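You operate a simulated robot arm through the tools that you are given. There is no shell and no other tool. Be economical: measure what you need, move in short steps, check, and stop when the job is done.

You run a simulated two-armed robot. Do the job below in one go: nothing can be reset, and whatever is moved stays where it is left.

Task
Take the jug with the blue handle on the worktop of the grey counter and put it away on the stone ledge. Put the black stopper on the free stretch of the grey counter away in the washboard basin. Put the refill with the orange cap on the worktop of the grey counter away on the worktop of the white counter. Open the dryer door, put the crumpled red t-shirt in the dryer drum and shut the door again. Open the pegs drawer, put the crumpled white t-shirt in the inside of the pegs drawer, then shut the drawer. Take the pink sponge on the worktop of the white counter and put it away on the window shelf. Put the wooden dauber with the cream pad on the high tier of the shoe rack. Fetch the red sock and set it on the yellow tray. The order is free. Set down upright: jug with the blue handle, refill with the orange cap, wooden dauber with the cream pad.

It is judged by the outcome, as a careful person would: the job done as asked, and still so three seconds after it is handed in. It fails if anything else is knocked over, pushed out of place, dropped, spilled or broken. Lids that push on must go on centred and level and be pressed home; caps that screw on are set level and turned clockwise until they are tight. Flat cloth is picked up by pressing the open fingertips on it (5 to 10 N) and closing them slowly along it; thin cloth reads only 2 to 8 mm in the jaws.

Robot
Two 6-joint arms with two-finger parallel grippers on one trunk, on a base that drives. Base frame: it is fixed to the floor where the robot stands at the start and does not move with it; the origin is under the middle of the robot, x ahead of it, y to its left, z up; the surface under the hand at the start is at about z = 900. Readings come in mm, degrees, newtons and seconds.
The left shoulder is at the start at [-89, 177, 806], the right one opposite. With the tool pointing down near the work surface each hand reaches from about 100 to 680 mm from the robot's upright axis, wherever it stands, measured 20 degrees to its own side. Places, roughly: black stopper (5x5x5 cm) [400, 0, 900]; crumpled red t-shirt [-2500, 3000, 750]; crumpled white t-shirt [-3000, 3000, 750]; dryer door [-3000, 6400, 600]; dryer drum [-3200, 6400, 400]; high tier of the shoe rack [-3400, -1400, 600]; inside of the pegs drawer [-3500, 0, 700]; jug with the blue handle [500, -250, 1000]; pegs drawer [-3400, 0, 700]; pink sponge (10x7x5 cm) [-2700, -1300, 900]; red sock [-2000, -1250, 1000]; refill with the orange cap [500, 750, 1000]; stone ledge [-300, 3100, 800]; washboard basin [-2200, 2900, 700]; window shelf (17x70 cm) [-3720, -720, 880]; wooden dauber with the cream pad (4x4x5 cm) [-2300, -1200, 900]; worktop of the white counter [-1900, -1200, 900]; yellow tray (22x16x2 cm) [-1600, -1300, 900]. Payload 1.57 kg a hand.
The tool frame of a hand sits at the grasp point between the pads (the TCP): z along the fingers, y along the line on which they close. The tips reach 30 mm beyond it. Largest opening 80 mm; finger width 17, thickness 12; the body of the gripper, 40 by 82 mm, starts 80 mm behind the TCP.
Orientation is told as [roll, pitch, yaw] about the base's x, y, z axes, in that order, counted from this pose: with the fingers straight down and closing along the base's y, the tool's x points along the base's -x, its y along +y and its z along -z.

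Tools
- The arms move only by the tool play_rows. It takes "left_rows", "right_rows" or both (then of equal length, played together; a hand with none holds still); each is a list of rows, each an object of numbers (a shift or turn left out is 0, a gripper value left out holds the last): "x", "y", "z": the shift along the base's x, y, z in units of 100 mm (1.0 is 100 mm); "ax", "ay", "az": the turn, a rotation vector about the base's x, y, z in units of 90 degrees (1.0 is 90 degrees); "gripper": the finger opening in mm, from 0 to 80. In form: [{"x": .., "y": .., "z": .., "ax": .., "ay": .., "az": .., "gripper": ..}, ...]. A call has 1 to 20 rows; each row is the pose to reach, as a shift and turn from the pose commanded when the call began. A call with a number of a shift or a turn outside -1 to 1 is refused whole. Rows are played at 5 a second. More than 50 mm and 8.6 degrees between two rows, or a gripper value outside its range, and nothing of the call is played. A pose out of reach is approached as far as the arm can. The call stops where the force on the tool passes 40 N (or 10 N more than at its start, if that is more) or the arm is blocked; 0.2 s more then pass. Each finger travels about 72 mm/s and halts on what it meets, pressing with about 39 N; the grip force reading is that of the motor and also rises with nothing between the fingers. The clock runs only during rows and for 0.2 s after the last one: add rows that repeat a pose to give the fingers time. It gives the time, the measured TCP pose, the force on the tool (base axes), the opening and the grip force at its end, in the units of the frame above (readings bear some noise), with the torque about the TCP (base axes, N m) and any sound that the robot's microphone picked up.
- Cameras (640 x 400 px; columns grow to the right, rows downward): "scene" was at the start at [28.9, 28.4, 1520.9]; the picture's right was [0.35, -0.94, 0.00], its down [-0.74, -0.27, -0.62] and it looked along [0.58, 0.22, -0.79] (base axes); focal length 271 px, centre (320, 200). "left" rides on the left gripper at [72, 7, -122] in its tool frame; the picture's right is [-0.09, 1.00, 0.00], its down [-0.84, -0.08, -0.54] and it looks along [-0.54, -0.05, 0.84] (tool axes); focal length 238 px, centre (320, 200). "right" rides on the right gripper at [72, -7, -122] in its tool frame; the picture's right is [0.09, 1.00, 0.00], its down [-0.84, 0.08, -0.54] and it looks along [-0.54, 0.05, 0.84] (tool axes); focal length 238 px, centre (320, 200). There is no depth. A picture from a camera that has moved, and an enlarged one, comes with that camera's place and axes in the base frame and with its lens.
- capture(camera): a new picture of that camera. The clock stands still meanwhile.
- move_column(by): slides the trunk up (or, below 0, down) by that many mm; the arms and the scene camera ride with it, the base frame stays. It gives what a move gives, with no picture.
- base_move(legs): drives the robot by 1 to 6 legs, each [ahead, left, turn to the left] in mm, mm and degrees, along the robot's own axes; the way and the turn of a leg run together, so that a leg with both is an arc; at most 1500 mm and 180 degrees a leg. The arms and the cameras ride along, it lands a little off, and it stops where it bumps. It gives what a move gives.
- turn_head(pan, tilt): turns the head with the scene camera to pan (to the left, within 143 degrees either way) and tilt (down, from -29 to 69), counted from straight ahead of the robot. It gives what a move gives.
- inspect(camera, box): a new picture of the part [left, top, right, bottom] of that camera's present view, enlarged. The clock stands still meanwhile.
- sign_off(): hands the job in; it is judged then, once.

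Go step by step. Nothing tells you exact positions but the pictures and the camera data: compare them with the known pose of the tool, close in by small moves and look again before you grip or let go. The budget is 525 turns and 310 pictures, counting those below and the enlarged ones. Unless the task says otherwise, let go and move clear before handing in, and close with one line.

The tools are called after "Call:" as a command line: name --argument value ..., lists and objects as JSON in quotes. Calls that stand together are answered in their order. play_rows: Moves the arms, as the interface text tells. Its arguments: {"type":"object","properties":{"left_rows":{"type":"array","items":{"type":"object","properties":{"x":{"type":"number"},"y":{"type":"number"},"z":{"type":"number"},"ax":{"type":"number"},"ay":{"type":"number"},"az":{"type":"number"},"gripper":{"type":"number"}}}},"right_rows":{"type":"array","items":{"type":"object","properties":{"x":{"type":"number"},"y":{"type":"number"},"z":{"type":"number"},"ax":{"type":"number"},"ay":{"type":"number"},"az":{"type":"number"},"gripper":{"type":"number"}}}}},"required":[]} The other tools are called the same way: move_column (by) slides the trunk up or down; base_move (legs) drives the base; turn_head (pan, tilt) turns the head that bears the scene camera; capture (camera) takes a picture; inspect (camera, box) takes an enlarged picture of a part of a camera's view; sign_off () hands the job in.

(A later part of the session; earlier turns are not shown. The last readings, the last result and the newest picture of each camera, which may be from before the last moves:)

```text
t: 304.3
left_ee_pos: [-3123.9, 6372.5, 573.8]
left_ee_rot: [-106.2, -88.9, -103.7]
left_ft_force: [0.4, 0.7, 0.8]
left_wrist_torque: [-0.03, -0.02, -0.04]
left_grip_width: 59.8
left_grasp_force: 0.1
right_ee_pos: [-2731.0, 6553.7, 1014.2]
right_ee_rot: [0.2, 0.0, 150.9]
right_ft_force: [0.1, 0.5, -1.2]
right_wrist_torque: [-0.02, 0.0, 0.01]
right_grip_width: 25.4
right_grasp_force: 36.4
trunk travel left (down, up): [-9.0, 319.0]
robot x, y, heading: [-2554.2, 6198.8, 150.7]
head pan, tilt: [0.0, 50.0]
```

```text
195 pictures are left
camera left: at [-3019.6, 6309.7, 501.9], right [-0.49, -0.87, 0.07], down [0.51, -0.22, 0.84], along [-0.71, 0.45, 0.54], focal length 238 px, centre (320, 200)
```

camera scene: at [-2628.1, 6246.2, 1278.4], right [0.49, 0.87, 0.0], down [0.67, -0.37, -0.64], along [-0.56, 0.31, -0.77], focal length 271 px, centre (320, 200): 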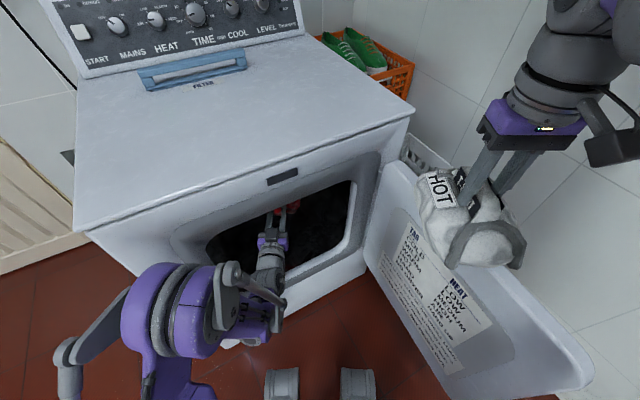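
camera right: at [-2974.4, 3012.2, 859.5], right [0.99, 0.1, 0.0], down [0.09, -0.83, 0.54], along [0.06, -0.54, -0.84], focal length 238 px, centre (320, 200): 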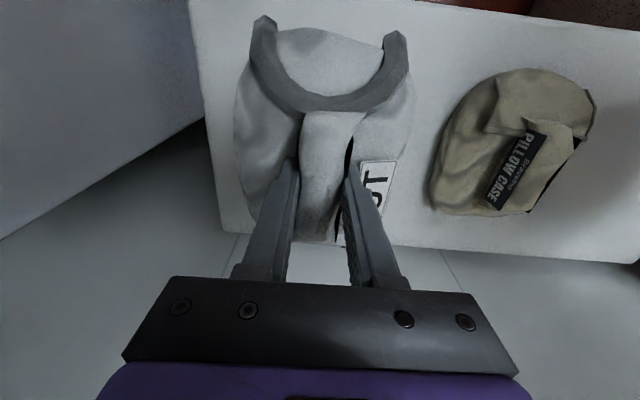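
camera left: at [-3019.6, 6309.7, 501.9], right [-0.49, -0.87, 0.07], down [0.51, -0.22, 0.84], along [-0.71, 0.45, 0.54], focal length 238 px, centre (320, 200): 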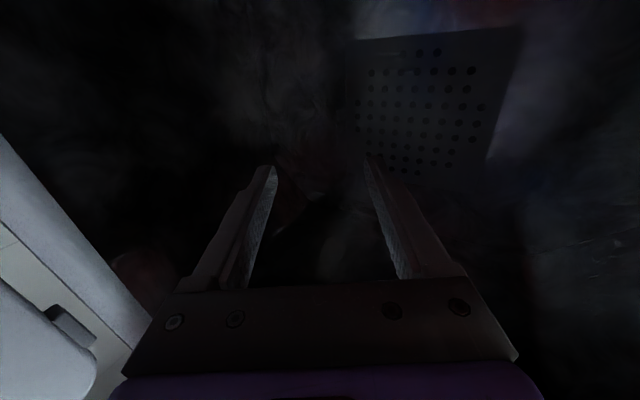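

Released. I'll raise and back out, then check it lies in the drum.

Call:
play_rows --left_rows '[{"z": 0.3, "gripper": 20}, {"z": 0.55, "gripper": 0}]'

Call:
base_move --legs '[[-400, 0, 0]]'

Call:
turn_head --pan -10 --tilt 42

Call:
capture --camera "scene"

Call:
inspect --camera "scene" --box '[220, 100, 440, 300]'

```text
t: 304.9
left_ee_pos: [-3122.2, 6373.4, 629.5]
left_ee_rot: [-105.8, -88.9, -103.8]
left_ft_force: [0.3, 0.0, -0.1]
left_wrist_torque: [-0.01, -0.02, 0.0]
left_grip_width: 0.1
left_grasp_force: 11.5
right_ee_pos: [-2732.2, 6552.4, 1014.8]
right_ee_rot: [0.1, -0.1, 150.9]
right_ft_force: [0.3, -0.8, -1.7]
right_wrist_torque: [0.0, -0.03, -0.05]
right_grip_width: 25.1
right_grasp_force: 37.0
trunk travel left (down, up): [-9.0, 319.0]
robot x, y, heading: [-2552.7, 6200.2, 150.3]
head pan, tilt: [0.0, 50.0]
```

```text
t: 307.4
left_ee_pos: [-2766.6, 6176.9, 629.2]
left_ee_rot: [-107.0, -89.0, -103.1]
left_ft_force: [-0.4, -0.8, -0.1]
left_wrist_torque: [0.01, -0.01, -0.04]
left_grip_width: 0.1
left_grasp_force: 21.3
right_ee_pos: [-2374.6, 6356.0, 1013.0]
right_ee_rot: [0.1, 0.0, 150.5]
right_ft_force: [-0.2, 1.0, -1.7]
right_wrist_torque: [0.01, -0.01, -0.02]
right_grip_width: 25.1
right_grasp_force: 37.2
trunk travel left (down, up): [-9.0, 319.0]
robot x, y, heading: [-2199.9, 6004.4, 150.6]
head pan, tilt: [0.0, 50.0]
```

```text
t: 308.1
left_ee_pos: [-2766.7, 6177.7, 629.4]
left_ee_rot: [-106.1, -88.9, -103.9]
left_ft_force: [-0.4, 0.0, 0.0]
left_wrist_torque: [-0.02, 0.0, 0.0]
left_grip_width: 0.0
left_grasp_force: 21.4
right_ee_pos: [-2374.7, 6355.9, 1013.9]
right_ee_rot: [0.2, -0.1, 150.5]
right_ft_force: [-0.6, 0.4, -2.1]
right_wrist_torque: [-0.05, -0.01, -0.01]
right_grip_width: 25.3
right_grasp_force: 36.5
trunk travel left (down, up): [-9.0, 319.0]
robot x, y, heading: [-2198.4, 6001.5, 150.6]
head pan, tilt: [-10.0, 42.0]
```

```text
194 pictures are left
camera scene: at [-2270.4, 6062.4, 1289.6], right [0.64, 0.77, 0.0], down [0.52, -0.43, -0.74], along [-0.57, 0.47, -0.67], focal length 271 px, centre (320, 200)
```

scene: 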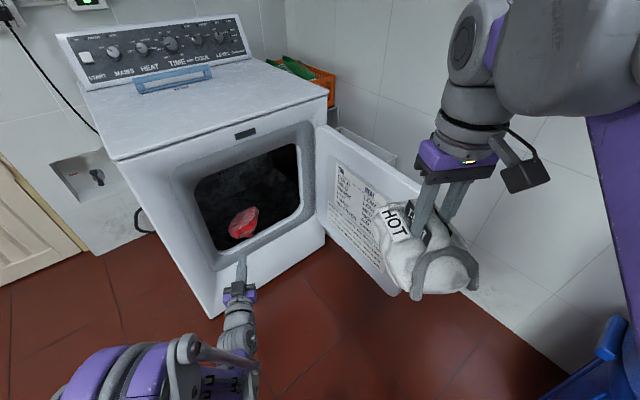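

```text
2.00 times, centred on (330, 200) of scene
camera zoom: at [-2270.4, 6062.4, 1289.6], right [0.64, 0.77, 0.0], down [0.52, -0.43, -0.74], along [-0.57, 0.47, -0.67], focal length 542 px, centre (300, 200)
```

zoom: 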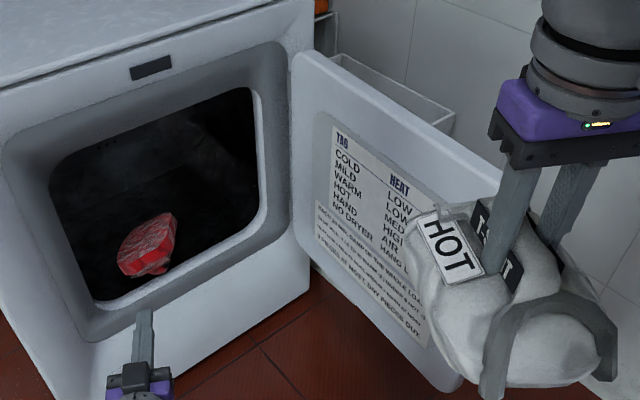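

The red shirt lies in the drum. To close the door I'll reach over its top with the left hand pointing down on its outer side and draw it shut; first raise and turn the hand down.

Call:
move_column --by 260

Call:
play_rows --left_rows '[{"ax": -0.042, "ay": -0.072}, {"ax": -0.083, "ay": -0.144}, {"ax": -0.125, "ay": -0.217}, {"ax": -0.167, "ay": -0.289}, {"ax": -0.208, "ay": -0.361}, {"ax": -0.25, "ay": -0.433}, {"ax": -0.292, "ay": -0.505}, {"ax": -0.333, "ay": -0.577}, {"ax": -0.375, "ay": -0.65}, {"ax": -0.417, "ay": -0.722}, {"ax": -0.458, "ay": -0.794}, {"ax": -0.5, "ay": -0.866}, {"ax": -0.5, "ay": -0.866, "z": 0.3}]'

Call:
base_move --legs '[[0, 0, -60.5], [0, 230, 0]]'

Call:
turn_head --pan 0 --tilt 45

Call:
capture --camera "scene"

```text
t: 310.8
left_ee_pos: [-2766.6, 6178.3, 889.2]
left_ee_rot: [-106.1, -89.0, -103.8]
left_ft_force: [-0.7, -0.2, -0.4]
left_wrist_torque: [-0.02, 0.01, -0.01]
left_grip_width: 0.2
left_grasp_force: 21.6
right_ee_pos: [-2375.5, 6355.1, 1274.1]
right_ee_rot: [0.0, 0.0, 150.4]
right_ft_force: [0.0, 0.8, -2.2]
right_wrist_torque: [0.01, -0.03, -0.04]
right_grip_width: 25.5
right_grasp_force: 37.1
trunk travel left (down, up): [-269.0, 59.0]
robot x, y, heading: [-2200.0, 6000.4, 150.5]
head pan, tilt: [-10.0, 42.0]
```

```text
t: 313.6
left_ee_pos: [-2765.2, 6178.0, 921.0]
left_ee_rot: [-0.1, -0.3, 151.0]
left_ft_force: [-0.4, 0.0, 1.5]
left_wrist_torque: [-0.01, -0.01, -0.02]
left_grip_width: 0.1
left_grasp_force: 21.2
left hand out of reach, approached as far as the arm can: row 2, 3
right_ee_pos: [-2373.3, 6356.2, 1274.9]
right_ee_rot: [0.2, 0.0, 150.4]
right_ft_force: [0.3, -0.5, -2.4]
right_wrist_torque: [-0.02, 0.01, 0.03]
right_grip_width: 25.5
right_grasp_force: 37.1
trunk travel left (down, up): [-269.0, 59.0]
robot x, y, heading: [-2199.9, 6004.0, 150.6]
head pan, tilt: [-10.0, 42.0]
```

```text
t: 318.9
left_ee_pos: [-2559.6, 6582.0, 919.4]
left_ee_rot: [-0.1, -0.3, 90.9]
left_ft_force: [0.9, 0.3, -0.4]
left_wrist_torque: [0.03, 0.0, 0.04]
left_grip_width: 0.1
left_grasp_force: 21.7
right_ee_pos: [-2211.2, 6332.1, 1275.2]
right_ee_rot: [0.1, 0.0, 90.5]
right_ft_force: [-0.1, 0.1, -1.6]
right_wrist_torque: [-0.02, -0.04, 0.04]
right_grip_width: 25.1
right_grasp_force: 36.6
trunk travel left (down, up): [-269.0, 59.0]
robot x, y, heading: [-2428.8, 5999.2, 90.4]
head pan, tilt: [-10.0, 42.0]
```

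```text
t: 319.6
left_ee_pos: [-2559.8, 6582.1, 919.3]
left_ee_rot: [-0.1, -0.4, 91.0]
left_ft_force: [-0.3, 0.0, -0.4]
left_wrist_torque: [-0.03, -0.02, 0.0]
left_grip_width: 0.1
left_grasp_force: 21.3
right_ee_pos: [-2210.3, 6331.6, 1274.9]
right_ee_rot: [0.1, 0.1, 90.5]
right_ft_force: [-0.5, 0.0, -1.7]
right_wrist_torque: [0.0, 0.02, -0.01]
right_grip_width: 25.1
right_grasp_force: 36.4
trunk travel left (down, up): [-269.0, 59.0]
robot x, y, heading: [-2424.2, 6002.6, 90.4]
head pan, tilt: [0.0, 45.0]
```

```text
192 pictures are left
camera scene: at [-2428.9, 6043.7, 1550.7], right [1.0, 0.01, 0.0], down [0.01, -0.71, -0.71], along [-0.01, 0.71, -0.71], focal length 271 px, centre (320, 200)
```

scene: 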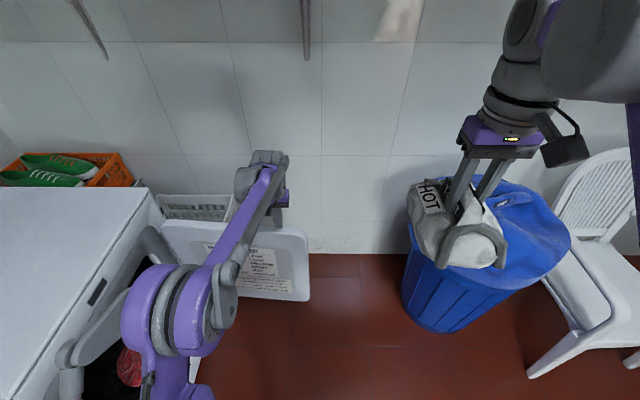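

The door stands at about 90°, tip near [-2480,6635]. I'll move forward so the hand passes over it, then lower behind it.

Call:
base_move --legs '[[140, 0, 0]]'

Call:
capture --camera "left"

```text
t: 321.0
left_ee_pos: [-2561.1, 6721.5, 920.4]
left_ee_rot: [-0.1, -0.3, 91.1]
left_ft_force: [0.3, -0.1, -1.0]
left_wrist_torque: [-0.03, -0.02, -0.02]
left_grip_width: 0.1
left_grasp_force: 21.3
right_ee_pos: [-2211.1, 6471.5, 1275.2]
right_ee_rot: [0.1, 0.0, 90.5]
right_ft_force: [-1.1, 0.3, -2.3]
right_wrist_torque: [0.0, -0.04, 0.01]
right_grip_width: 25.0
right_grasp_force: 36.9
trunk travel left (down, up): [-269.0, 59.0]
robot x, y, heading: [-2428.9, 6141.9, 90.4]
head pan, tilt: [0.0, 45.0]
```

```text
191 pictures are left
camera left: at [-2566.0, 6650.1, 1042.0], right [-1.0, 0.07, 0.0], down [0.06, 0.84, 0.55], along [0.04, 0.54, -0.84], focal length 238 px, centre (320, 200)
```

left: 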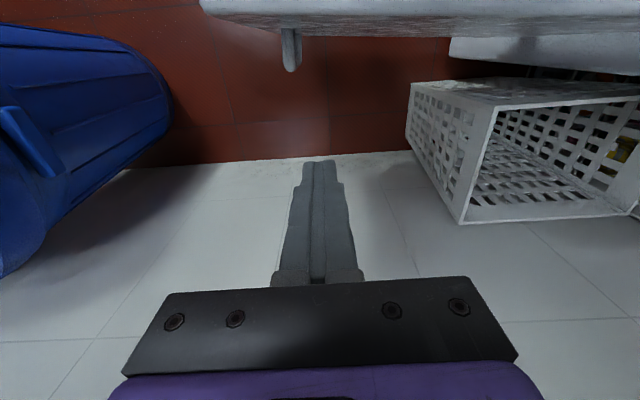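

Call:
play_rows --left_rows '[{"z": -0.4}, {"z": -0.8}, {"z": -1.0}]'

Call:
play_rows --left_rows '[{"z": -0.3}, {"z": -0.55}, {"z": -0.55}]'

Call:
base_move --legs '[[-150, 0, 0]]'

Call:
capture --camera "scene"

```text
t: 321.8
left_ee_pos: [-2560.3, 6721.8, 820.8]
left_ee_rot: [-0.2, -0.2, 91.1]
left_ft_force: [-0.6, -0.1, -0.1]
left_wrist_torque: [0.0, -0.02, -0.01]
left_grip_width: 0.0
left_grasp_force: 20.6
right_ee_pos: [-2211.3, 6470.6, 1274.5]
right_ee_rot: [0.2, 0.0, 90.6]
right_ft_force: [0.4, 0.0, -1.6]
right_wrist_torque: [-0.01, -0.03, -0.02]
right_grip_width: 25.3
right_grasp_force: 36.8
trunk travel left (down, up): [-269.0, 59.0]
robot x, y, heading: [-2430.4, 6141.1, 90.6]
head pan, tilt: [0.0, 45.0]
```

```text
t: 322.6
left_ee_pos: [-2560.9, 6721.1, 766.8]
left_ee_rot: [-0.2, -0.4, 91.1]
left_ft_force: [-0.1, 0.3, -0.2]
left_wrist_torque: [-0.04, -0.05, -0.02]
left_grip_width: 0.0
left_grasp_force: 21.5
right_ee_pos: [-2211.9, 6471.2, 1273.1]
right_ee_rot: [0.2, 0.1, 90.6]
right_ft_force: [0.0, -0.1, -2.1]
right_wrist_torque: [0.02, 0.0, 0.04]
right_grip_width: 25.3
right_grasp_force: 35.9
trunk travel left (down, up): [-269.0, 59.0]
robot x, y, heading: [-2426.3, 6140.0, 90.7]
head pan, tilt: [0.0, 45.0]
```

```text
t: 323.9
left_ee_pos: [-2560.5, 6575.8, 766.4]
left_ee_rot: [-0.1, -0.4, 91.1]
left_ft_force: [0.7, -0.4, -0.2]
left_wrist_torque: [-0.01, -0.02, -0.06]
left_grip_width: 0.1
left_grasp_force: 21.1
right_ee_pos: [-2211.2, 6325.0, 1274.8]
right_ee_rot: [0.1, 0.1, 90.6]
right_ft_force: [-0.4, 0.2, -0.4]
right_wrist_torque: [-0.03, 0.02, -0.01]
right_grip_width: 25.4
right_grasp_force: 36.8
trunk travel left (down, up): [-269.0, 59.0]
robot x, y, heading: [-2429.3, 5993.8, 90.5]
head pan, tilt: [0.0, 45.0]
```

```text
190 pictures are left
camera scene: at [-2428.8, 6036.6, 1550.7], right [1.0, 0.01, 0.0], down [0.01, -0.71, -0.71], along [-0.01, 0.71, -0.71], focal length 271 px, centre (320, 200)
```

scene: 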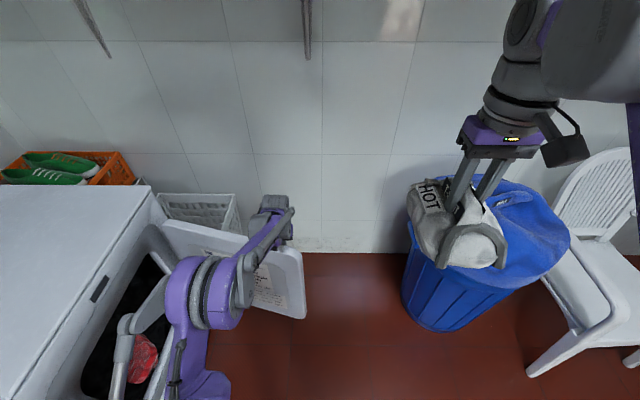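

The door follows. Continue backing.

Call:
base_move --legs '[[-180, 0, 0]]'

Call:
capture --camera "scene"

```text
t: 325.4
left_ee_pos: [-2560.2, 6397.5, 766.9]
left_ee_rot: [-0.1, -0.3, 91.2]
left_ft_force: [-0.4, 0.4, 0.2]
left_wrist_torque: [0.01, -0.01, 0.02]
left_grip_width: 0.0
left_grasp_force: 21.5
right_ee_pos: [-2209.6, 6148.0, 1274.1]
right_ee_rot: [0.1, 0.0, 90.7]
right_ft_force: [-0.3, -0.5, -1.4]
right_wrist_torque: [0.0, -0.02, 0.02]
right_grip_width: 25.2
right_grasp_force: 37.1
trunk travel left (down, up): [-269.0, 59.0]
robot x, y, heading: [-2425.2, 5813.6, 90.8]
head pan, tilt: [0.0, 45.0]
```

```text
189 pictures are left
camera scene: at [-2427.0, 5859.0, 1550.7], right [1.0, 0.01, 0.0], down [0.01, -0.71, -0.71], along [-0.01, 0.71, -0.71], focal length 271 px, centre (320, 200)
```

scene: 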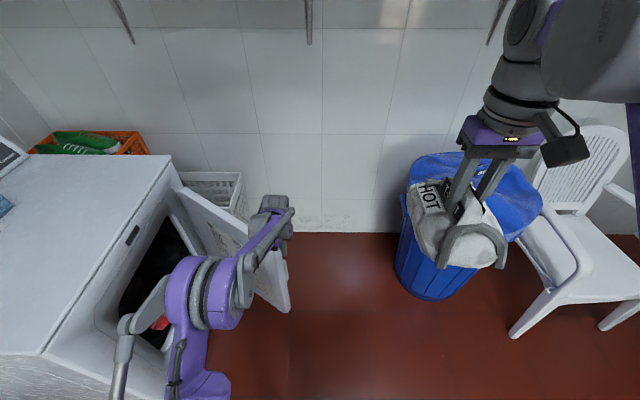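

Call:
base_move --legs '[[-120, 110, 0]]'

Call:
capture --camera "scene"

```text
t: 327.0
left_ee_pos: [-2668.5, 6274.2, 765.6]
left_ee_rot: [-0.1, -0.4, 91.2]
left_ft_force: [-0.9, 0.4, 0.0]
left_wrist_torque: [0.0, 0.01, 0.01]
left_grip_width: 0.0
left_grasp_force: 21.0
right_ee_pos: [-2318.7, 6026.2, 1275.0]
right_ee_rot: [0.1, 0.1, 90.7]
right_ft_force: [0.3, 0.9, -1.1]
right_wrist_torque: [-0.03, -0.04, -0.03]
right_grip_width: 25.4
right_grasp_force: 36.7
trunk travel left (down, up): [-269.0, 59.0]
robot x, y, heading: [-2531.1, 5694.6, 90.6]
head pan, tilt: [0.0, 45.0]
```

```text
188 pictures are left
camera scene: at [-2535.5, 5736.9, 1550.7], right [1.0, 0.01, 0.0], down [0.01, -0.71, -0.71], along [-0.01, 0.71, -0.71], focal length 271 px, centre (320, 200)
```

scene: 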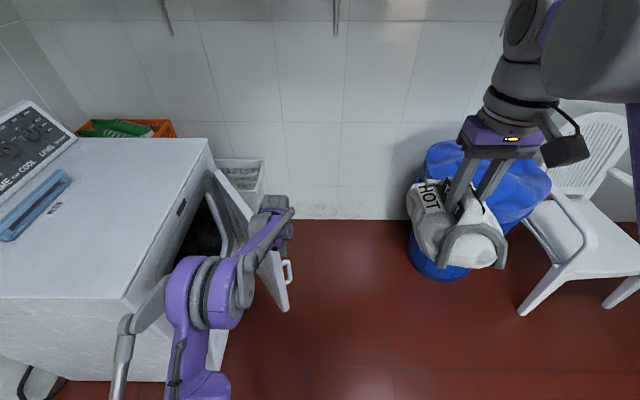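

The door is near 45°. I'll move clear, face the dryer, tilt the hand so the fingertips lead, and push the door shut from the front.

Call:
base_move --legs '[[-100, -200, 0], [0, 0, 89.5]]'

Call:
play_rows --left_rows '[{"ay": 0.083, "x": 0.15, "y": 0.3}, {"ay": 0.166, "x": 0.3, "y": 0.6}, {"ay": 0.25, "x": 0.5, "y": 0.9}, {"ay": 0.333, "x": 0.7, "y": 1.0}, {"ay": 0.416, "x": 0.9, "y": 1.0}, {"ay": 0.5, "x": 1.0, "y": 1.0}, {"ay": 0.583, "x": 1.0, "y": 1.0}]'

Call:
capture --camera "scene"

```text
t: 333.2
left_ee_pos: [-2918.3, 5470.2, 766.5]
left_ee_rot: [-0.1, -0.4, -179.6]
left_ft_force: [0.6, -0.1, 0.1]
left_wrist_torque: [0.0, 0.01, 0.0]
left_grip_width: 0.1
left_grasp_force: 21.0
right_ee_pos: [-2664.0, 5817.6, 1274.1]
right_ee_rot: [0.1, 0.0, 180.0]
right_ft_force: [-0.6, 0.1, -0.9]
right_wrist_torque: [0.01, -0.03, 0.03]
right_grip_width: 25.2
right_grasp_force: 36.7
trunk travel left (down, up): [-269.0, 59.0]
robot x, y, heading: [-2336.2, 5598.2, 179.9]
head pan, tilt: [0.0, 45.0]
```

```text
t: 334.8
left_ee_pos: [-2817.6, 5571.5, 765.8]
left_ee_rot: [-0.7, -53.0, -179.4]
left_ft_force: [-0.3, -0.5, 0.3]
left_wrist_torque: [-0.01, -0.02, -0.01]
left_grip_width: 0.0
left_grasp_force: 21.0
right_ee_pos: [-2665.2, 5819.2, 1274.3]
right_ee_rot: [0.1, 0.0, 180.1]
right_ft_force: [0.3, -0.5, -1.8]
right_wrist_torque: [0.0, -0.03, -0.02]
right_grip_width: 25.2
right_grasp_force: 36.4
trunk travel left (down, up): [-269.0, 59.0]
robot x, y, heading: [-2335.9, 5596.6, 180.0]
head pan, tilt: [0.0, 45.0]
```

```text
187 pictures are left
camera scene: at [-2377.9, 5600.9, 1550.7], right [0.0, 1.0, 0.0], down [0.71, 0.0, -0.71], along [-0.71, 0.0, -0.71], focal length 271 px, centre (320, 200)
```

scene: 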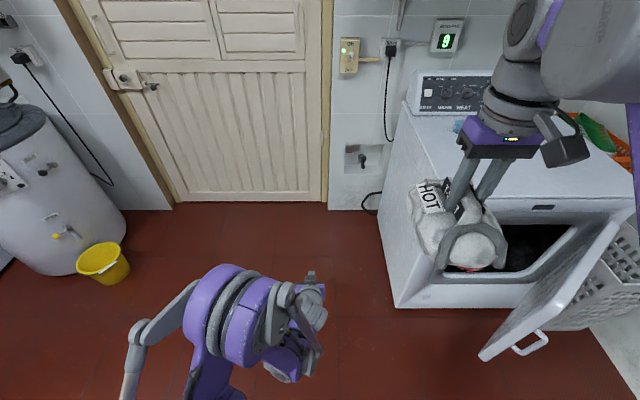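

Call:
play_rows --left_rows '[{"z": -0.4}, {"z": -0.8}, {"z": -0.8}]'

Call:
base_move --legs '[[-270, 0, 0], [0, -650, 0]]'

Call:
capture --camera "scene"

```text
t: 335.6
left_ee_pos: [-2845.0, 5581.2, 702.9]
left_ee_rot: [-0.6, -52.7, -179.3]
left_ft_force: [0.6, 0.0, 0.1]
left_wrist_torque: [0.0, 0.0, -0.01]
left_grip_width: 0.1
left_grasp_force: 21.4
left hand out of reach, approached as far as the arm can: row 1, 2, 3
right_ee_pos: [-2664.3, 5818.9, 1274.4]
right_ee_rot: [0.1, 0.0, 180.0]
right_ft_force: [-0.5, 0.5, -1.5]
right_wrist_torque: [0.04, -0.03, -0.02]
right_grip_width: 25.5
right_grasp_force: 37.0
trunk travel left (down, up): [-269.0, 59.0]
robot x, y, heading: [-2334.1, 5599.1, 179.8]
head pan, tilt: [0.0, 45.0]
```

```text
t: 343.1
left_ee_pos: [-2577.5, 6219.5, 703.5]
left_ee_rot: [-0.5, -52.7, -179.3]
left_ft_force: [-1.1, -0.2, 0.2]
left_wrist_torque: [-0.01, -0.02, -0.03]
left_grip_width: 0.0
left_grasp_force: 20.9
right_ee_pos: [-2396.0, 6456.3, 1274.3]
right_ee_rot: [0.2, 0.0, 180.0]
right_ft_force: [1.5, 0.5, -1.9]
right_wrist_torque: [-0.03, -0.04, -0.01]
right_grip_width: 25.3
right_grasp_force: 37.0
trunk travel left (down, up): [-269.0, 59.0]
robot x, y, heading: [-2065.2, 6236.8, 179.8]
head pan, tilt: [0.0, 45.0]
```

```text
186 pictures are left
camera scene: at [-2109.0, 6238.2, 1550.7], right [0.0, 1.0, 0.0], down [0.71, 0.0, -0.71], along [-0.71, 0.0, -0.71], focal length 271 px, centre (320, 200)
```

scene: 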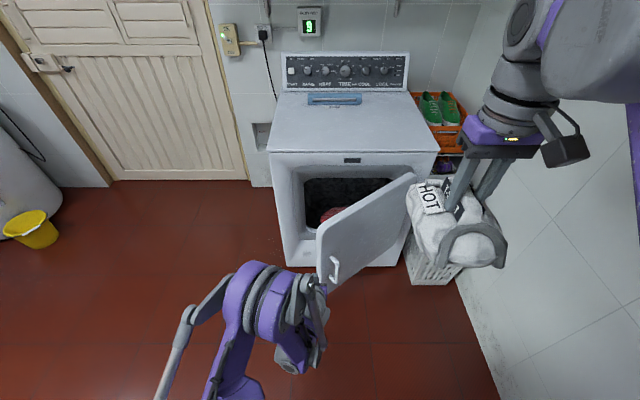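

Call:
base_move --legs '[[50, -80, 0]]'

Call:
base_move --legs '[[170, 0, 0]]'

Call:
capture --camera "scene"

```text
t: 344.5
left_ee_pos: [-2626.4, 6297.7, 702.5]
left_ee_rot: [-0.6, -52.7, -179.3]
left_ft_force: [0.3, -0.2, 0.6]
left_wrist_torque: [0.02, -0.02, -0.02]
left_grip_width: 0.0
left_grasp_force: 20.8
right_ee_pos: [-2445.4, 6534.7, 1273.8]
right_ee_rot: [0.1, 0.0, 179.9]
right_ft_force: [-0.1, -0.7, -1.5]
right_wrist_torque: [-0.03, -0.03, 0.01]
right_grip_width: 25.4
right_grasp_force: 37.2
trunk travel left (down, up): [-269.0, 59.0]
robot x, y, heading: [-2115.2, 6312.0, 180.0]
head pan, tilt: [0.0, 45.0]
```

```text
t: 346.0
left_ee_pos: [-2797.1, 6298.0, 702.8]
left_ee_rot: [-0.6, -52.7, -179.3]
left_ft_force: [-0.5, 0.0, 0.1]
left_wrist_torque: [0.02, -0.03, -0.01]
left_grip_width: 0.0
left_grasp_force: 21.4
right_ee_pos: [-2616.7, 6536.2, 1274.9]
right_ee_rot: [0.1, 0.0, 179.7]
right_ft_force: [-0.1, -0.1, -1.2]
right_wrist_torque: [0.03, -0.01, 0.0]
right_grip_width: 25.2
right_grasp_force: 37.1
trunk travel left (down, up): [-269.0, 59.0]
robot x, y, heading: [-2287.4, 6319.4, 179.9]
head pan, tilt: [0.0, 45.0]
```

```text
185 pictures are left
camera scene: at [-2329.6, 6317.5, 1550.6], right [0.0, 1.0, 0.0], down [0.71, 0.0, -0.71], along [-0.71, 0.0, -0.71], focal length 271 px, centre (320, 200)
```

scene: 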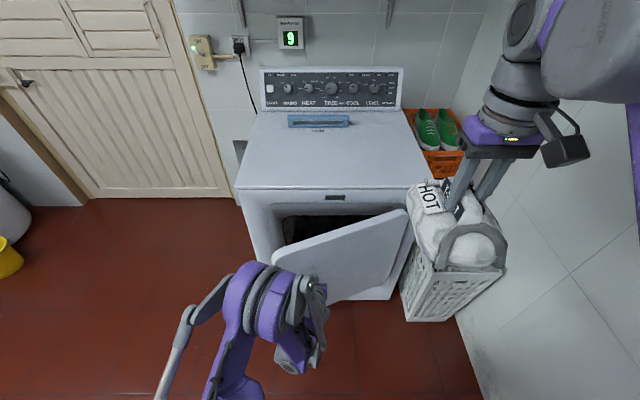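

Closing well. Continue pushing forward.

Call:
base_move --legs '[[110, 0, 0]]'

Call:
capture --camera "scene"

```text
t: 347.2
left_ee_pos: [-2903.7, 6299.7, 701.5]
left_ee_rot: [-0.5, -52.7, -179.5]
left_ft_force: [0.0, -0.1, 0.0]
left_wrist_torque: [-0.02, 0.02, 0.02]
left_grip_width: 0.2
left_grasp_force: 21.3
right_ee_pos: [-2723.1, 6536.1, 1274.4]
right_ee_rot: [0.1, 0.1, 179.8]
right_ft_force: [0.7, -0.1, -1.3]
right_wrist_torque: [0.0, -0.05, 0.01]
right_grip_width: 25.4
right_grasp_force: 36.3
trunk travel left (down, up): [-269.0, 59.0]
robot x, y, heading: [-2392.3, 6317.2, 179.9]
head pan, tilt: [0.0, 45.0]
```

```text
184 pictures are left
camera scene: at [-2436.7, 6318.1, 1550.6], right [0.0, 1.0, 0.0], down [0.71, 0.0, -0.71], along [-0.71, 0.0, -0.71], focal length 271 px, centre (320, 200)
```

scene: 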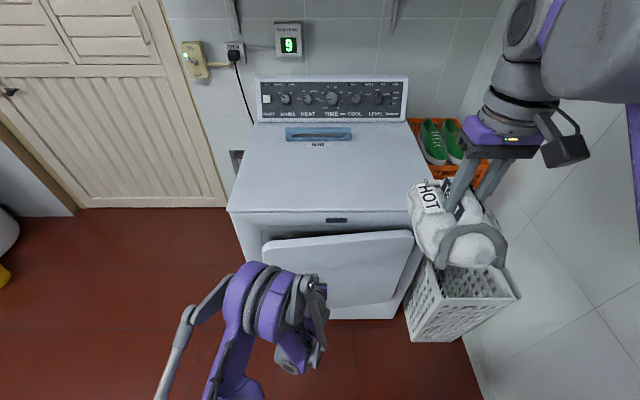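

Call:
base_move --legs '[[45, 0, 0]]'

Call:
base_move --legs '[[25, 0, 0]]'

Call:
capture --camera "scene"

```text
t: 348.1
left_ee_pos: [-2949.9, 6299.8, 701.9]
left_ee_rot: [-0.6, -52.6, -179.4]
left_ft_force: [0.2, -0.7, 0.2]
left_wrist_torque: [0.0, 0.0, -0.01]
left_grip_width: 0.2
left_grasp_force: 21.5
right_ee_pos: [-2767.2, 6536.6, 1274.6]
right_ee_rot: [0.1, 0.0, 179.8]
right_ft_force: [0.0, 0.1, -1.8]
right_wrist_torque: [0.0, -0.02, 0.01]
right_grip_width: 25.4
right_grasp_force: 36.6
trunk travel left (down, up): [-269.0, 59.0]
robot x, y, heading: [-2440.1, 6318.6, 179.8]
head pan, tilt: [0.0, 45.0]
```

```text
t: 348.9
left_ee_pos: [-2955.3, 6299.3, 702.9]
left_ee_rot: [-0.7, -52.3, -179.4]
left_ft_force: [15.0, -0.4, 4.6]
left_wrist_torque: [-0.02, -0.08, 0.02]
left_grip_width: 0.0
left_grasp_force: 21.3
right_ee_pos: [-2778.6, 6536.0, 1275.6]
right_ee_rot: [0.1, 0.0, 179.7]
right_ft_force: [-0.9, -0.2, -1.7]
right_wrist_torque: [-0.03, -0.05, 0.01]
right_grip_width: 25.4
right_grasp_force: 37.4
trunk travel left (down, up): [-269.0, 59.0]
robot x, y, heading: [-2453.8, 6318.6, 180.0]
head pan, tilt: [0.0, 45.0]
stopped in leg 1: the force on the tool passed its limit at 71 N (the readings are from after the stop); the commanded pose is now the measured one
```

```text
183 pictures are left
camera scene: at [-2492.6, 6318.4, 1550.8], right [0.01, 1.0, 0.0], down [0.71, 0.0, -0.71], along [-0.71, 0.0, -0.71], focal length 271 px, centre (320, 200)
```

scene: 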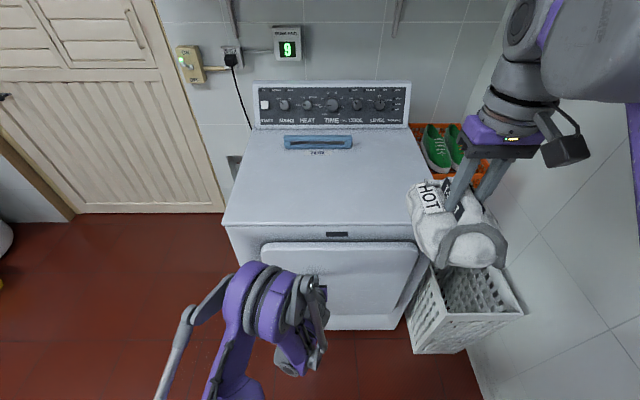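

The push met firm resistance; the door looks shut. I'll back off and verify.

Call:
base_move --legs '[[-350, 0, 0]]'

Call:
turn_head --pan 0 --tilt 40

Call:
inspect --camera "scene" --box '[230, 130, 450, 330]'

```text
t: 351.2
left_ee_pos: [-2608.7, 6299.0, 701.6]
left_ee_rot: [-0.7, -52.2, -179.4]
left_ft_force: [-0.2, -0.1, -0.5]
left_wrist_torque: [0.01, 0.03, -0.02]
left_grip_width: 0.0
left_grasp_force: 21.0
right_ee_pos: [-2432.4, 6535.0, 1273.6]
right_ee_rot: [0.2, 0.2, 179.7]
right_ft_force: [-0.4, 0.4, -1.9]
right_wrist_torque: [-0.03, 0.03, 0.02]
right_grip_width: 25.4
right_grasp_force: 37.2
trunk travel left (down, up): [-269.0, 59.0]
robot x, y, heading: [-2102.9, 6314.8, 179.6]
head pan, tilt: [0.0, 45.0]
```

```text
t: 351.8
left_ee_pos: [-2609.3, 6298.7, 702.5]
left_ee_rot: [-0.8, -52.2, -179.4]
left_ft_force: [-0.5, 0.5, 0.3]
left_wrist_torque: [0.0, -0.03, 0.01]
left_grip_width: 0.0
left_grasp_force: 21.5
right_ee_pos: [-2431.4, 6533.4, 1274.6]
right_ee_rot: [0.0, 0.0, 179.7]
right_ft_force: [0.4, 0.3, -1.1]
right_wrist_torque: [-0.02, -0.02, 0.01]
right_grip_width: 25.1
right_grasp_force: 36.8
trunk travel left (down, up): [-269.0, 59.0]
robot x, y, heading: [-2103.6, 6314.0, 179.6]
head pan, tilt: [0.0, 40.0]
```

```text
2.00 times, centred on (340, 230) of scene
camera zoom: at [-2149.0, 6316.4, 1557.9], right [0.01, 1.0, 0.0], down [0.64, 0.0, -0.77], along [-0.77, 0.0, -0.64], focal length 542 px, centre (280, 140)
```

zoom: 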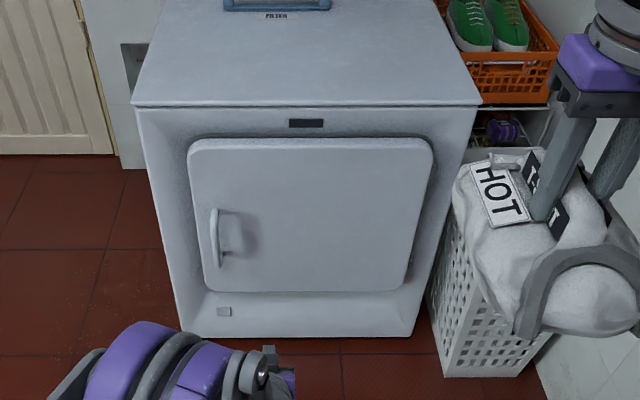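

The dryer is shut with the red shirt inside. Now I'll bring the left hand back to a travel pose and drive to the pegs drawer with the white shirt.

Call:
play_rows --left_rows '[{"ay": -0.083, "z": 0.2}, {"ay": -0.166, "z": 0.4}, {"ay": -0.25, "z": 0.6}, {"ay": -0.333, "z": 0.8}, {"ay": -0.416, "z": 1.0}, {"ay": -0.5, "z": 1.0}, {"ay": -0.58, "z": 1.0, "gripper": 40}]'

Call:
play_rows --left_rows '[{"z": 0.4, "x": 0.2, "y": -0.2}, {"z": 0.8, "x": 0.4, "y": -0.4}, {"z": 1.0, "x": 0.6, "y": -0.6}]'

Call:
base_move --legs '[[0, 700, 0], [0, 0, 90], [0, 1200, 0], [1400, 0, 0], [1400, 0, 0]]'

Call:
turn_head --pan 0 --tilt 25

Call:
capture --camera "scene"

```text
t: 353.4
left_ee_pos: [-2608.2, 6298.5, 803.6]
left_ee_rot: [-0.2, 0.2, -179.6]
left_ft_force: [0.3, -0.3, -0.1]
left_wrist_torque: [0.01, 0.0, 0.03]
left_grip_width: 39.7
left_grasp_force: 0.2
right_ee_pos: [-2431.8, 6534.6, 1273.7]
right_ee_rot: [0.2, 0.0, 179.7]
right_ft_force: [-0.3, 0.4, -1.8]
right_wrist_torque: [-0.01, 0.01, 0.0]
right_grip_width: 25.2
right_grasp_force: 36.8
trunk travel left (down, up): [-269.0, 59.0]
robot x, y, heading: [-2105.0, 6315.4, 179.5]
head pan, tilt: [0.0, 40.0]
```

```text
t: 354.2
left_ee_pos: [-2548.3, 6239.1, 900.9]
left_ee_rot: [-0.2, 0.0, -179.8]
left_ft_force: [-0.1, 0.9, 0.0]
left_wrist_torque: [0.0, 0.06, 0.0]
left_grip_width: 39.9
left_grasp_force: 0.1
right_ee_pos: [-2431.0, 6534.8, 1275.2]
right_ee_rot: [0.1, 0.0, 179.7]
right_ft_force: [-0.7, -0.4, -2.1]
right_wrist_torque: [0.04, 0.01, 0.02]
right_grip_width: 25.3
right_grasp_force: 36.7
trunk travel left (down, up): [-269.0, 59.0]
robot x, y, heading: [-2102.7, 6313.9, 179.7]
head pan, tilt: [0.0, 40.0]
```

```text
t: 374.6
left_ee_pos: [-836.9, 5165.4, 901.8]
left_ee_rot: [-0.2, 0.0, -89.9]
left_ft_force: [0.3, 0.1, -0.4]
left_wrist_torque: [0.02, 0.01, -0.03]
left_grip_width: 40.0
left_grasp_force: 0.2
right_ee_pos: [-1132.4, 5284.1, 1273.5]
right_ee_rot: [0.0, 0.1, -90.4]
right_ft_force: [0.3, -0.6, -1.8]
right_wrist_torque: [0.04, 0.02, -0.04]
right_grip_width: 25.3
right_grasp_force: 36.7
trunk travel left (down, up): [-269.0, 59.0]
robot x, y, heading: [-912.6, 5608.8, -90.2]
head pan, tilt: [0.0, 40.0]
stopped in leg 3: the robot was blocked; the commanded pose is now the measured one
```

```text
t: 375.4
left_ee_pos: [-837.2, 5165.9, 901.1]
left_ee_rot: [-0.3, -0.1, -89.9]
left_ft_force: [0.3, -0.4, -0.8]
left_wrist_torque: [-0.01, 0.0, 0.03]
left_grip_width: 39.9
left_grasp_force: 0.0
right_ee_pos: [-1132.6, 5285.2, 1274.2]
right_ee_rot: [0.1, 0.2, -90.4]
right_ft_force: [0.2, 0.2, -2.3]
right_wrist_torque: [0.03, 0.01, 0.01]
right_grip_width: 25.2
right_grasp_force: 37.2
trunk travel left (down, up): [-269.0, 59.0]
robot x, y, heading: [-911.7, 5612.1, -90.2]
head pan, tilt: [0.0, 25.0]
```

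```text
181 pictures are left
camera scene: at [-912.9, 5562.7, 1581.2], right [-1.0, 0.01, 0.0], down [0.0, 0.42, -0.91], along [-0.01, -0.91, -0.42], focal length 271 px, centre (320, 200)
```

scene: 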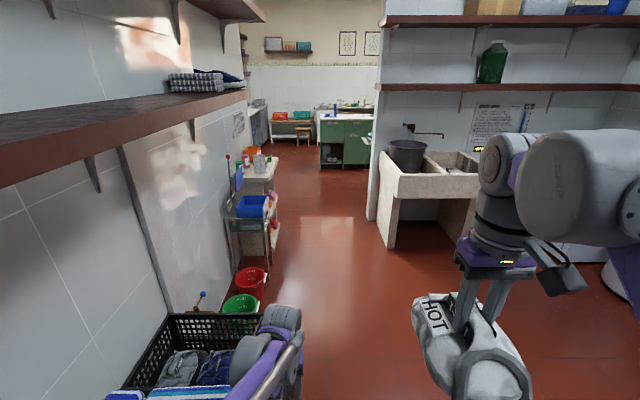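

I touched something on my left at the end of the strafe. Let me look at it.

Call:
turn_head --pan 70 --tilt 50

Call:
capture --camera "scene"

```text
t: 376.8
left_ee_pos: [-838.0, 5165.7, 901.7]
left_ee_rot: [-0.2, 0.0, -89.8]
left_ft_force: [0.7, -0.5, 0.0]
left_wrist_torque: [0.0, 0.0, -0.01]
left_grip_width: 40.0
left_grasp_force: 0.1
right_ee_pos: [-1133.3, 5284.7, 1274.0]
right_ee_rot: [0.2, 0.1, -90.4]
right_ft_force: [0.1, -0.1, -2.4]
right_wrist_torque: [0.0, -0.02, 0.01]
right_grip_width: 25.3
right_grasp_force: 37.0
trunk travel left (down, up): [-269.0, 59.0]
robot x, y, heading: [-914.4, 5608.8, -90.5]
head pan, tilt: [70.0, 50.0]
```

```text
180 pictures are left
camera scene: at [-840.0, 5628.0, 1543.8], right [-0.35, -0.94, 0.0], down [-0.72, 0.27, -0.64], along [0.6, -0.23, -0.77], focal length 271 px, centre (320, 200)
```

scene: 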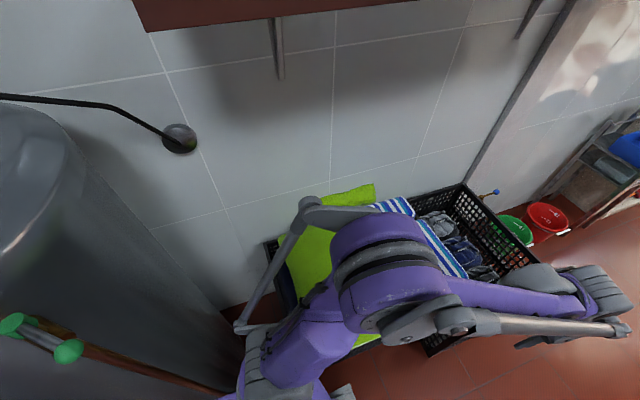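

Nothing seems displaced. I'll step away from the crates and drive through the doorway into the main room.

Call:
base_move --legs '[[0, -120, 0], [1400, 0, 0], [1400, 0, 0], [1350, 0, 0]]'

Call:
turn_head --pan -60 --tilt 25

Call:
capture --camera "scene"

```text
t: 381.4
left_ee_pos: [-960.0, 4660.7, 899.1]
left_ee_rot: [-0.1, 0.3, -89.4]
left_ft_force: [-0.1, -1.4, 0.3]
left_wrist_torque: [0.08, 0.0, 0.01]
left_grip_width: 39.8
left_grasp_force: 0.1
right_ee_pos: [-1257.5, 4776.3, 1272.2]
right_ee_rot: [0.2, 0.5, -90.0]
right_ft_force: [0.4, -0.6, -1.5]
right_wrist_torque: [0.09, -0.01, 0.01]
right_grip_width: 25.6
right_grasp_force: 37.0
trunk travel left (down, up): [-269.0, 59.0]
robot x, y, heading: [-1035.2, 5111.2, -90.1]
head pan, tilt: [70.0, 50.0]
stopped in leg 2: the robot was blocked; the commanded pose is now the measured one
```

```text
t: 383.5
left_ee_pos: [-958.5, 4665.1, 901.1]
left_ee_rot: [-0.2, 0.1, -89.4]
left_ft_force: [-0.5, 0.6, -0.9]
left_wrist_torque: [0.0, 0.03, -0.01]
left_grip_width: 39.9
left_grasp_force: 0.0
right_ee_pos: [-1255.7, 4783.4, 1275.0]
right_ee_rot: [0.1, 0.1, -90.0]
right_ft_force: [0.5, -0.1, -0.8]
right_wrist_torque: [-0.01, 0.01, -0.02]
right_grip_width: 25.4
right_grasp_force: 36.5
trunk travel left (down, up): [-269.0, 59.0]
robot x, y, heading: [-1036.0, 5113.6, -90.2]
head pan, tilt: [-60.0, 25.0]
```

```text
179 pictures are left
camera scene: at [-1117.7, 5108.1, 1581.2], right [-0.5, 0.87, 0.0], down [0.37, 0.21, -0.91], along [-0.79, -0.45, -0.42], focal length 271 px, centre (320, 200)
```

scene: 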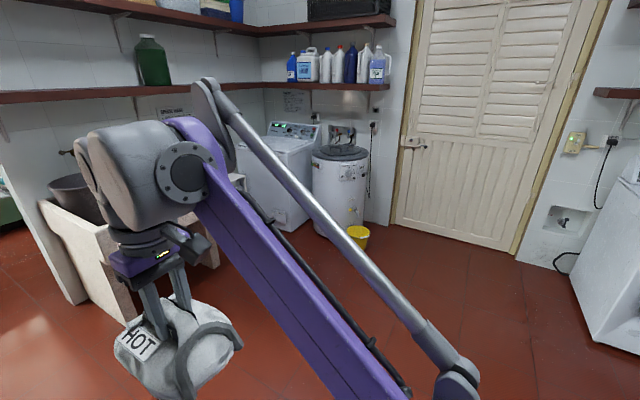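

The low crates on my left reach further out than I thought. I'll move right away from them and check they haven't shifted.

Call:
base_move --legs '[[0, -260, 0]]'

Call:
turn_head --pan 75 --tilt 45

Call:
capture --camera "scene"

```text
t: 386.4
left_ee_pos: [-1217.8, 4666.5, 901.5]
left_ee_rot: [-0.1, 0.1, -89.5]
left_ft_force: [1.0, -0.7, 0.2]
left_wrist_torque: [-0.01, 0.0, 0.01]
left_grip_width: 40.1
left_grasp_force: 0.0
right_ee_pos: [-1514.3, 4783.0, 1274.9]
right_ee_rot: [0.1, 0.1, -90.0]
right_ft_force: [0.8, -0.3, -1.8]
right_wrist_torque: [0.03, -0.01, 0.01]
right_grip_width: 25.5
right_grasp_force: 37.1
trunk travel left (down, up): [-269.0, 59.0]
robot x, y, heading: [-1292.4, 5110.4, -90.3]
head pan, tilt: [-60.0, 25.0]
```

```text
t: 388.5
left_ee_pos: [-1216.7, 4665.6, 901.7]
left_ee_rot: [-0.2, -0.1, -89.3]
left_ft_force: [-0.4, 0.1, -0.2]
left_wrist_torque: [0.0, 0.01, -0.01]
left_grip_width: 40.2
left_grasp_force: 0.0
right_ee_pos: [-1513.8, 4784.2, 1273.6]
right_ee_rot: [0.1, 0.2, -90.0]
right_ft_force: [0.7, -0.1, -1.2]
right_wrist_torque: [0.01, 0.01, -0.01]
right_grip_width: 25.2
right_grasp_force: 36.6
trunk travel left (down, up): [-269.0, 59.0]
robot x, y, heading: [-1294.1, 5111.5, -90.0]
head pan, tilt: [75.0, 45.0]
```

```text
178 pictures are left
camera scene: at [-1216.9, 5133.3, 1550.7], right [-0.26, -0.97, 0.0], down [-0.68, 0.18, -0.71], along [0.68, -0.18, -0.71], focal length 271 px, centre (320, 200)
```

scene: 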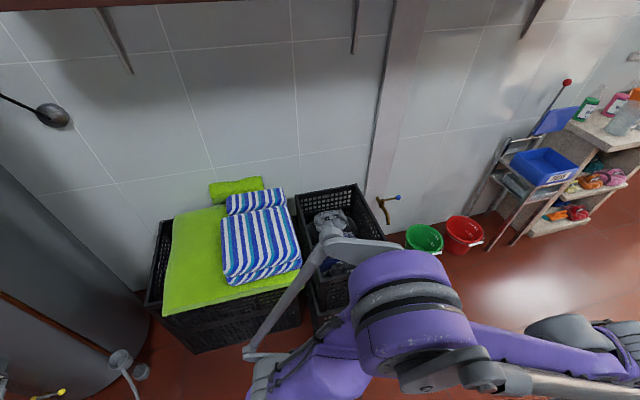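

Call:
base_move --legs '[[950, 0, 0], [0, 330, 0], [1400, 0, 0], [1250, 0, 0]]'

Call:
turn_head --pan -80 --tilt 25

Call:
capture --camera "scene"

```text
t: 409.0
left_ee_pos: [-835.0, 1072.6, 900.9]
left_ee_rot: [-0.2, 0.0, -88.5]
left_ft_force: [0.4, -0.4, 0.4]
left_wrist_torque: [0.0, -0.02, 0.01]
left_grip_width: 40.1
left_grasp_force: 0.1
right_ee_pos: [-1133.8, 1185.7, 1274.6]
right_ee_rot: [0.0, 0.1, -89.2]
right_ft_force: [-1.1, -0.3, -1.2]
right_wrist_torque: [0.03, 0.0, -0.03]
right_grip_width: 25.3
right_grasp_force: 36.8
trunk travel left (down, up): [-269.0, 59.0]
robot x, y, heading: [-917.5, 1513.4, -89.2]
head pan, tilt: [75.0, 45.0]
```

```text
t: 411.4
left_ee_pos: [-835.5, 1072.2, 901.7]
left_ee_rot: [-0.2, 0.0, -88.4]
left_ft_force: [-1.1, 0.0, -0.8]
left_wrist_torque: [0.01, 0.0, -0.02]
left_grip_width: 40.1
left_grasp_force: 0.1
right_ee_pos: [-1133.4, 1185.6, 1275.3]
right_ee_rot: [0.1, 0.0, -89.1]
right_ft_force: [-0.5, 0.3, -2.4]
right_wrist_torque: [-0.02, 0.02, 0.0]
right_grip_width: 25.1
right_grasp_force: 37.3
trunk travel left (down, up): [-269.0, 59.0]
robot x, y, heading: [-918.7, 1514.5, -89.2]
head pan, tilt: [-80.0, 25.0]
```

```text
177 pictures are left
camera scene: at [-1012.2, 1542.9, 1581.2], right [-0.19, 0.98, 0.0], down [0.42, 0.08, -0.91], along [-0.89, -0.17, -0.42], focal length 271 px, centre (320, 200)
```

scene: 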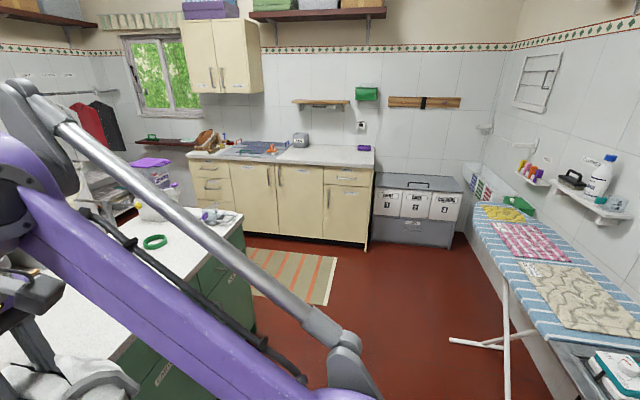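

The pegs drawer should be in the left drawer stack (y≈-260..195) of the cream counter. To avoid the rug I'll go round the near end of the island and approach along y≈-230.

Call:
base_move --legs '[[0, 470, 0], [1450, 0, 0], [280, 0, 0], [0, 0, -90.8], [1400, 0, 0], [650, 0, 0]]'

Call:
turn_head --pan 0 --tilt 35

Call:
capture --camera "scene"

```text
t: 438.3
left_ee_pos: [-2959.0, -195.2, 901.4]
left_ee_rot: [-0.2, 0.1, 178.3]
left_ft_force: [-0.4, -0.8, -0.8]
left_wrist_torque: [-0.01, -0.02, 0.0]
left_grip_width: 40.1
left_grasp_force: 0.0
right_ee_pos: [-2830.4, 96.8, 1274.3]
right_ee_rot: [0.2, 0.1, 177.7]
right_ft_force: [0.2, 0.5, -1.0]
right_wrist_torque: [0.04, -0.03, 0.0]
right_grip_width: 25.3
right_grasp_force: 37.5
trunk travel left (down, up): [-269.0, 59.0]
robot x, y, heading: [-2508.7, -134.5, 177.9]
head pan, tilt: [-80.0, 25.0]
```

```text
t: 439.8
left_ee_pos: [-2958.9, -194.3, 901.7]
left_ee_rot: [-0.2, 0.0, 178.4]
left_ft_force: [0.2, 0.9, 0.5]
left_wrist_torque: [-0.01, -0.03, 0.01]
left_grip_width: 40.1
left_grasp_force: 0.2
right_ee_pos: [-2830.1, 96.2, 1274.1]
right_ee_rot: [0.2, 0.1, 177.6]
right_ft_force: [0.7, 0.4, -1.1]
right_wrist_torque: [0.03, -0.02, 0.04]
right_grip_width: 25.3
right_grasp_force: 36.2
trunk travel left (down, up): [-269.0, 59.0]
robot x, y, heading: [-2509.8, -134.7, 177.5]
head pan, tilt: [0.0, 35.0]
```

```text
176 pictures are left
camera scene: at [-2558.9, -131.1, 1565.5], right [0.04, 1.0, 0.0], down [0.57, -0.02, -0.82], along [-0.82, 0.03, -0.57], focal length 271 px, centre (320, 200)
```

scene: 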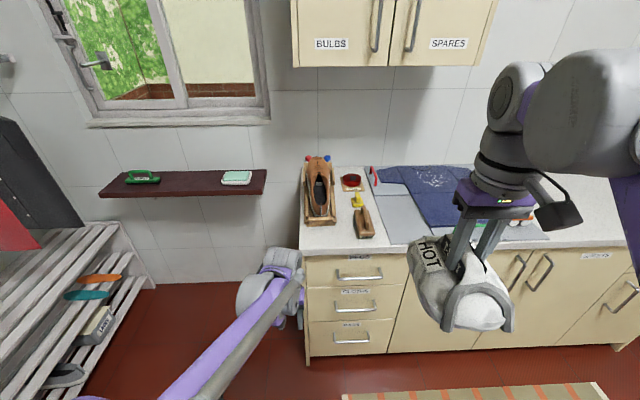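

I see the three drawers; I'll zoom in to read the labels.

Call:
inspect --camera "scene" --box '[290, 235, 430, 365]'

Call:
inspect --camera "scene" --box '[0, 150, 300, 400]'

```text
3.08 times, centred on (360, 300) of scene
camera zoom: at [-2558.9, -131.1, 1565.5], right [0.04, 1.0, 0.0], down [0.57, -0.02, -0.82], along [-0.82, 0.03, -0.57], focal length 833 px, centre (197, -108)
```

zoom: 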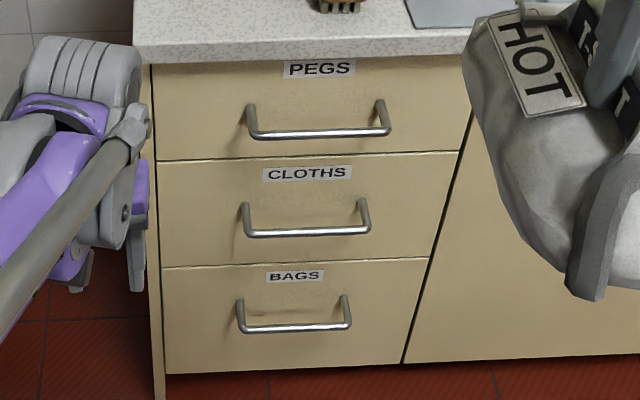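

```text
1.60 times, centred on (150, 275) of scene
camera zoom: at [-2558.9, -131.1, 1565.5], right [0.04, 1.0, 0.0], down [0.57, -0.02, -0.82], along [-0.82, 0.03, -0.57], focal length 433 px, centre (592, 80)
```

zoom: 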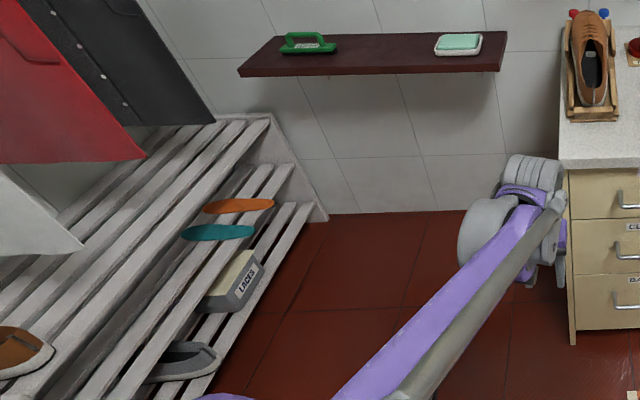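

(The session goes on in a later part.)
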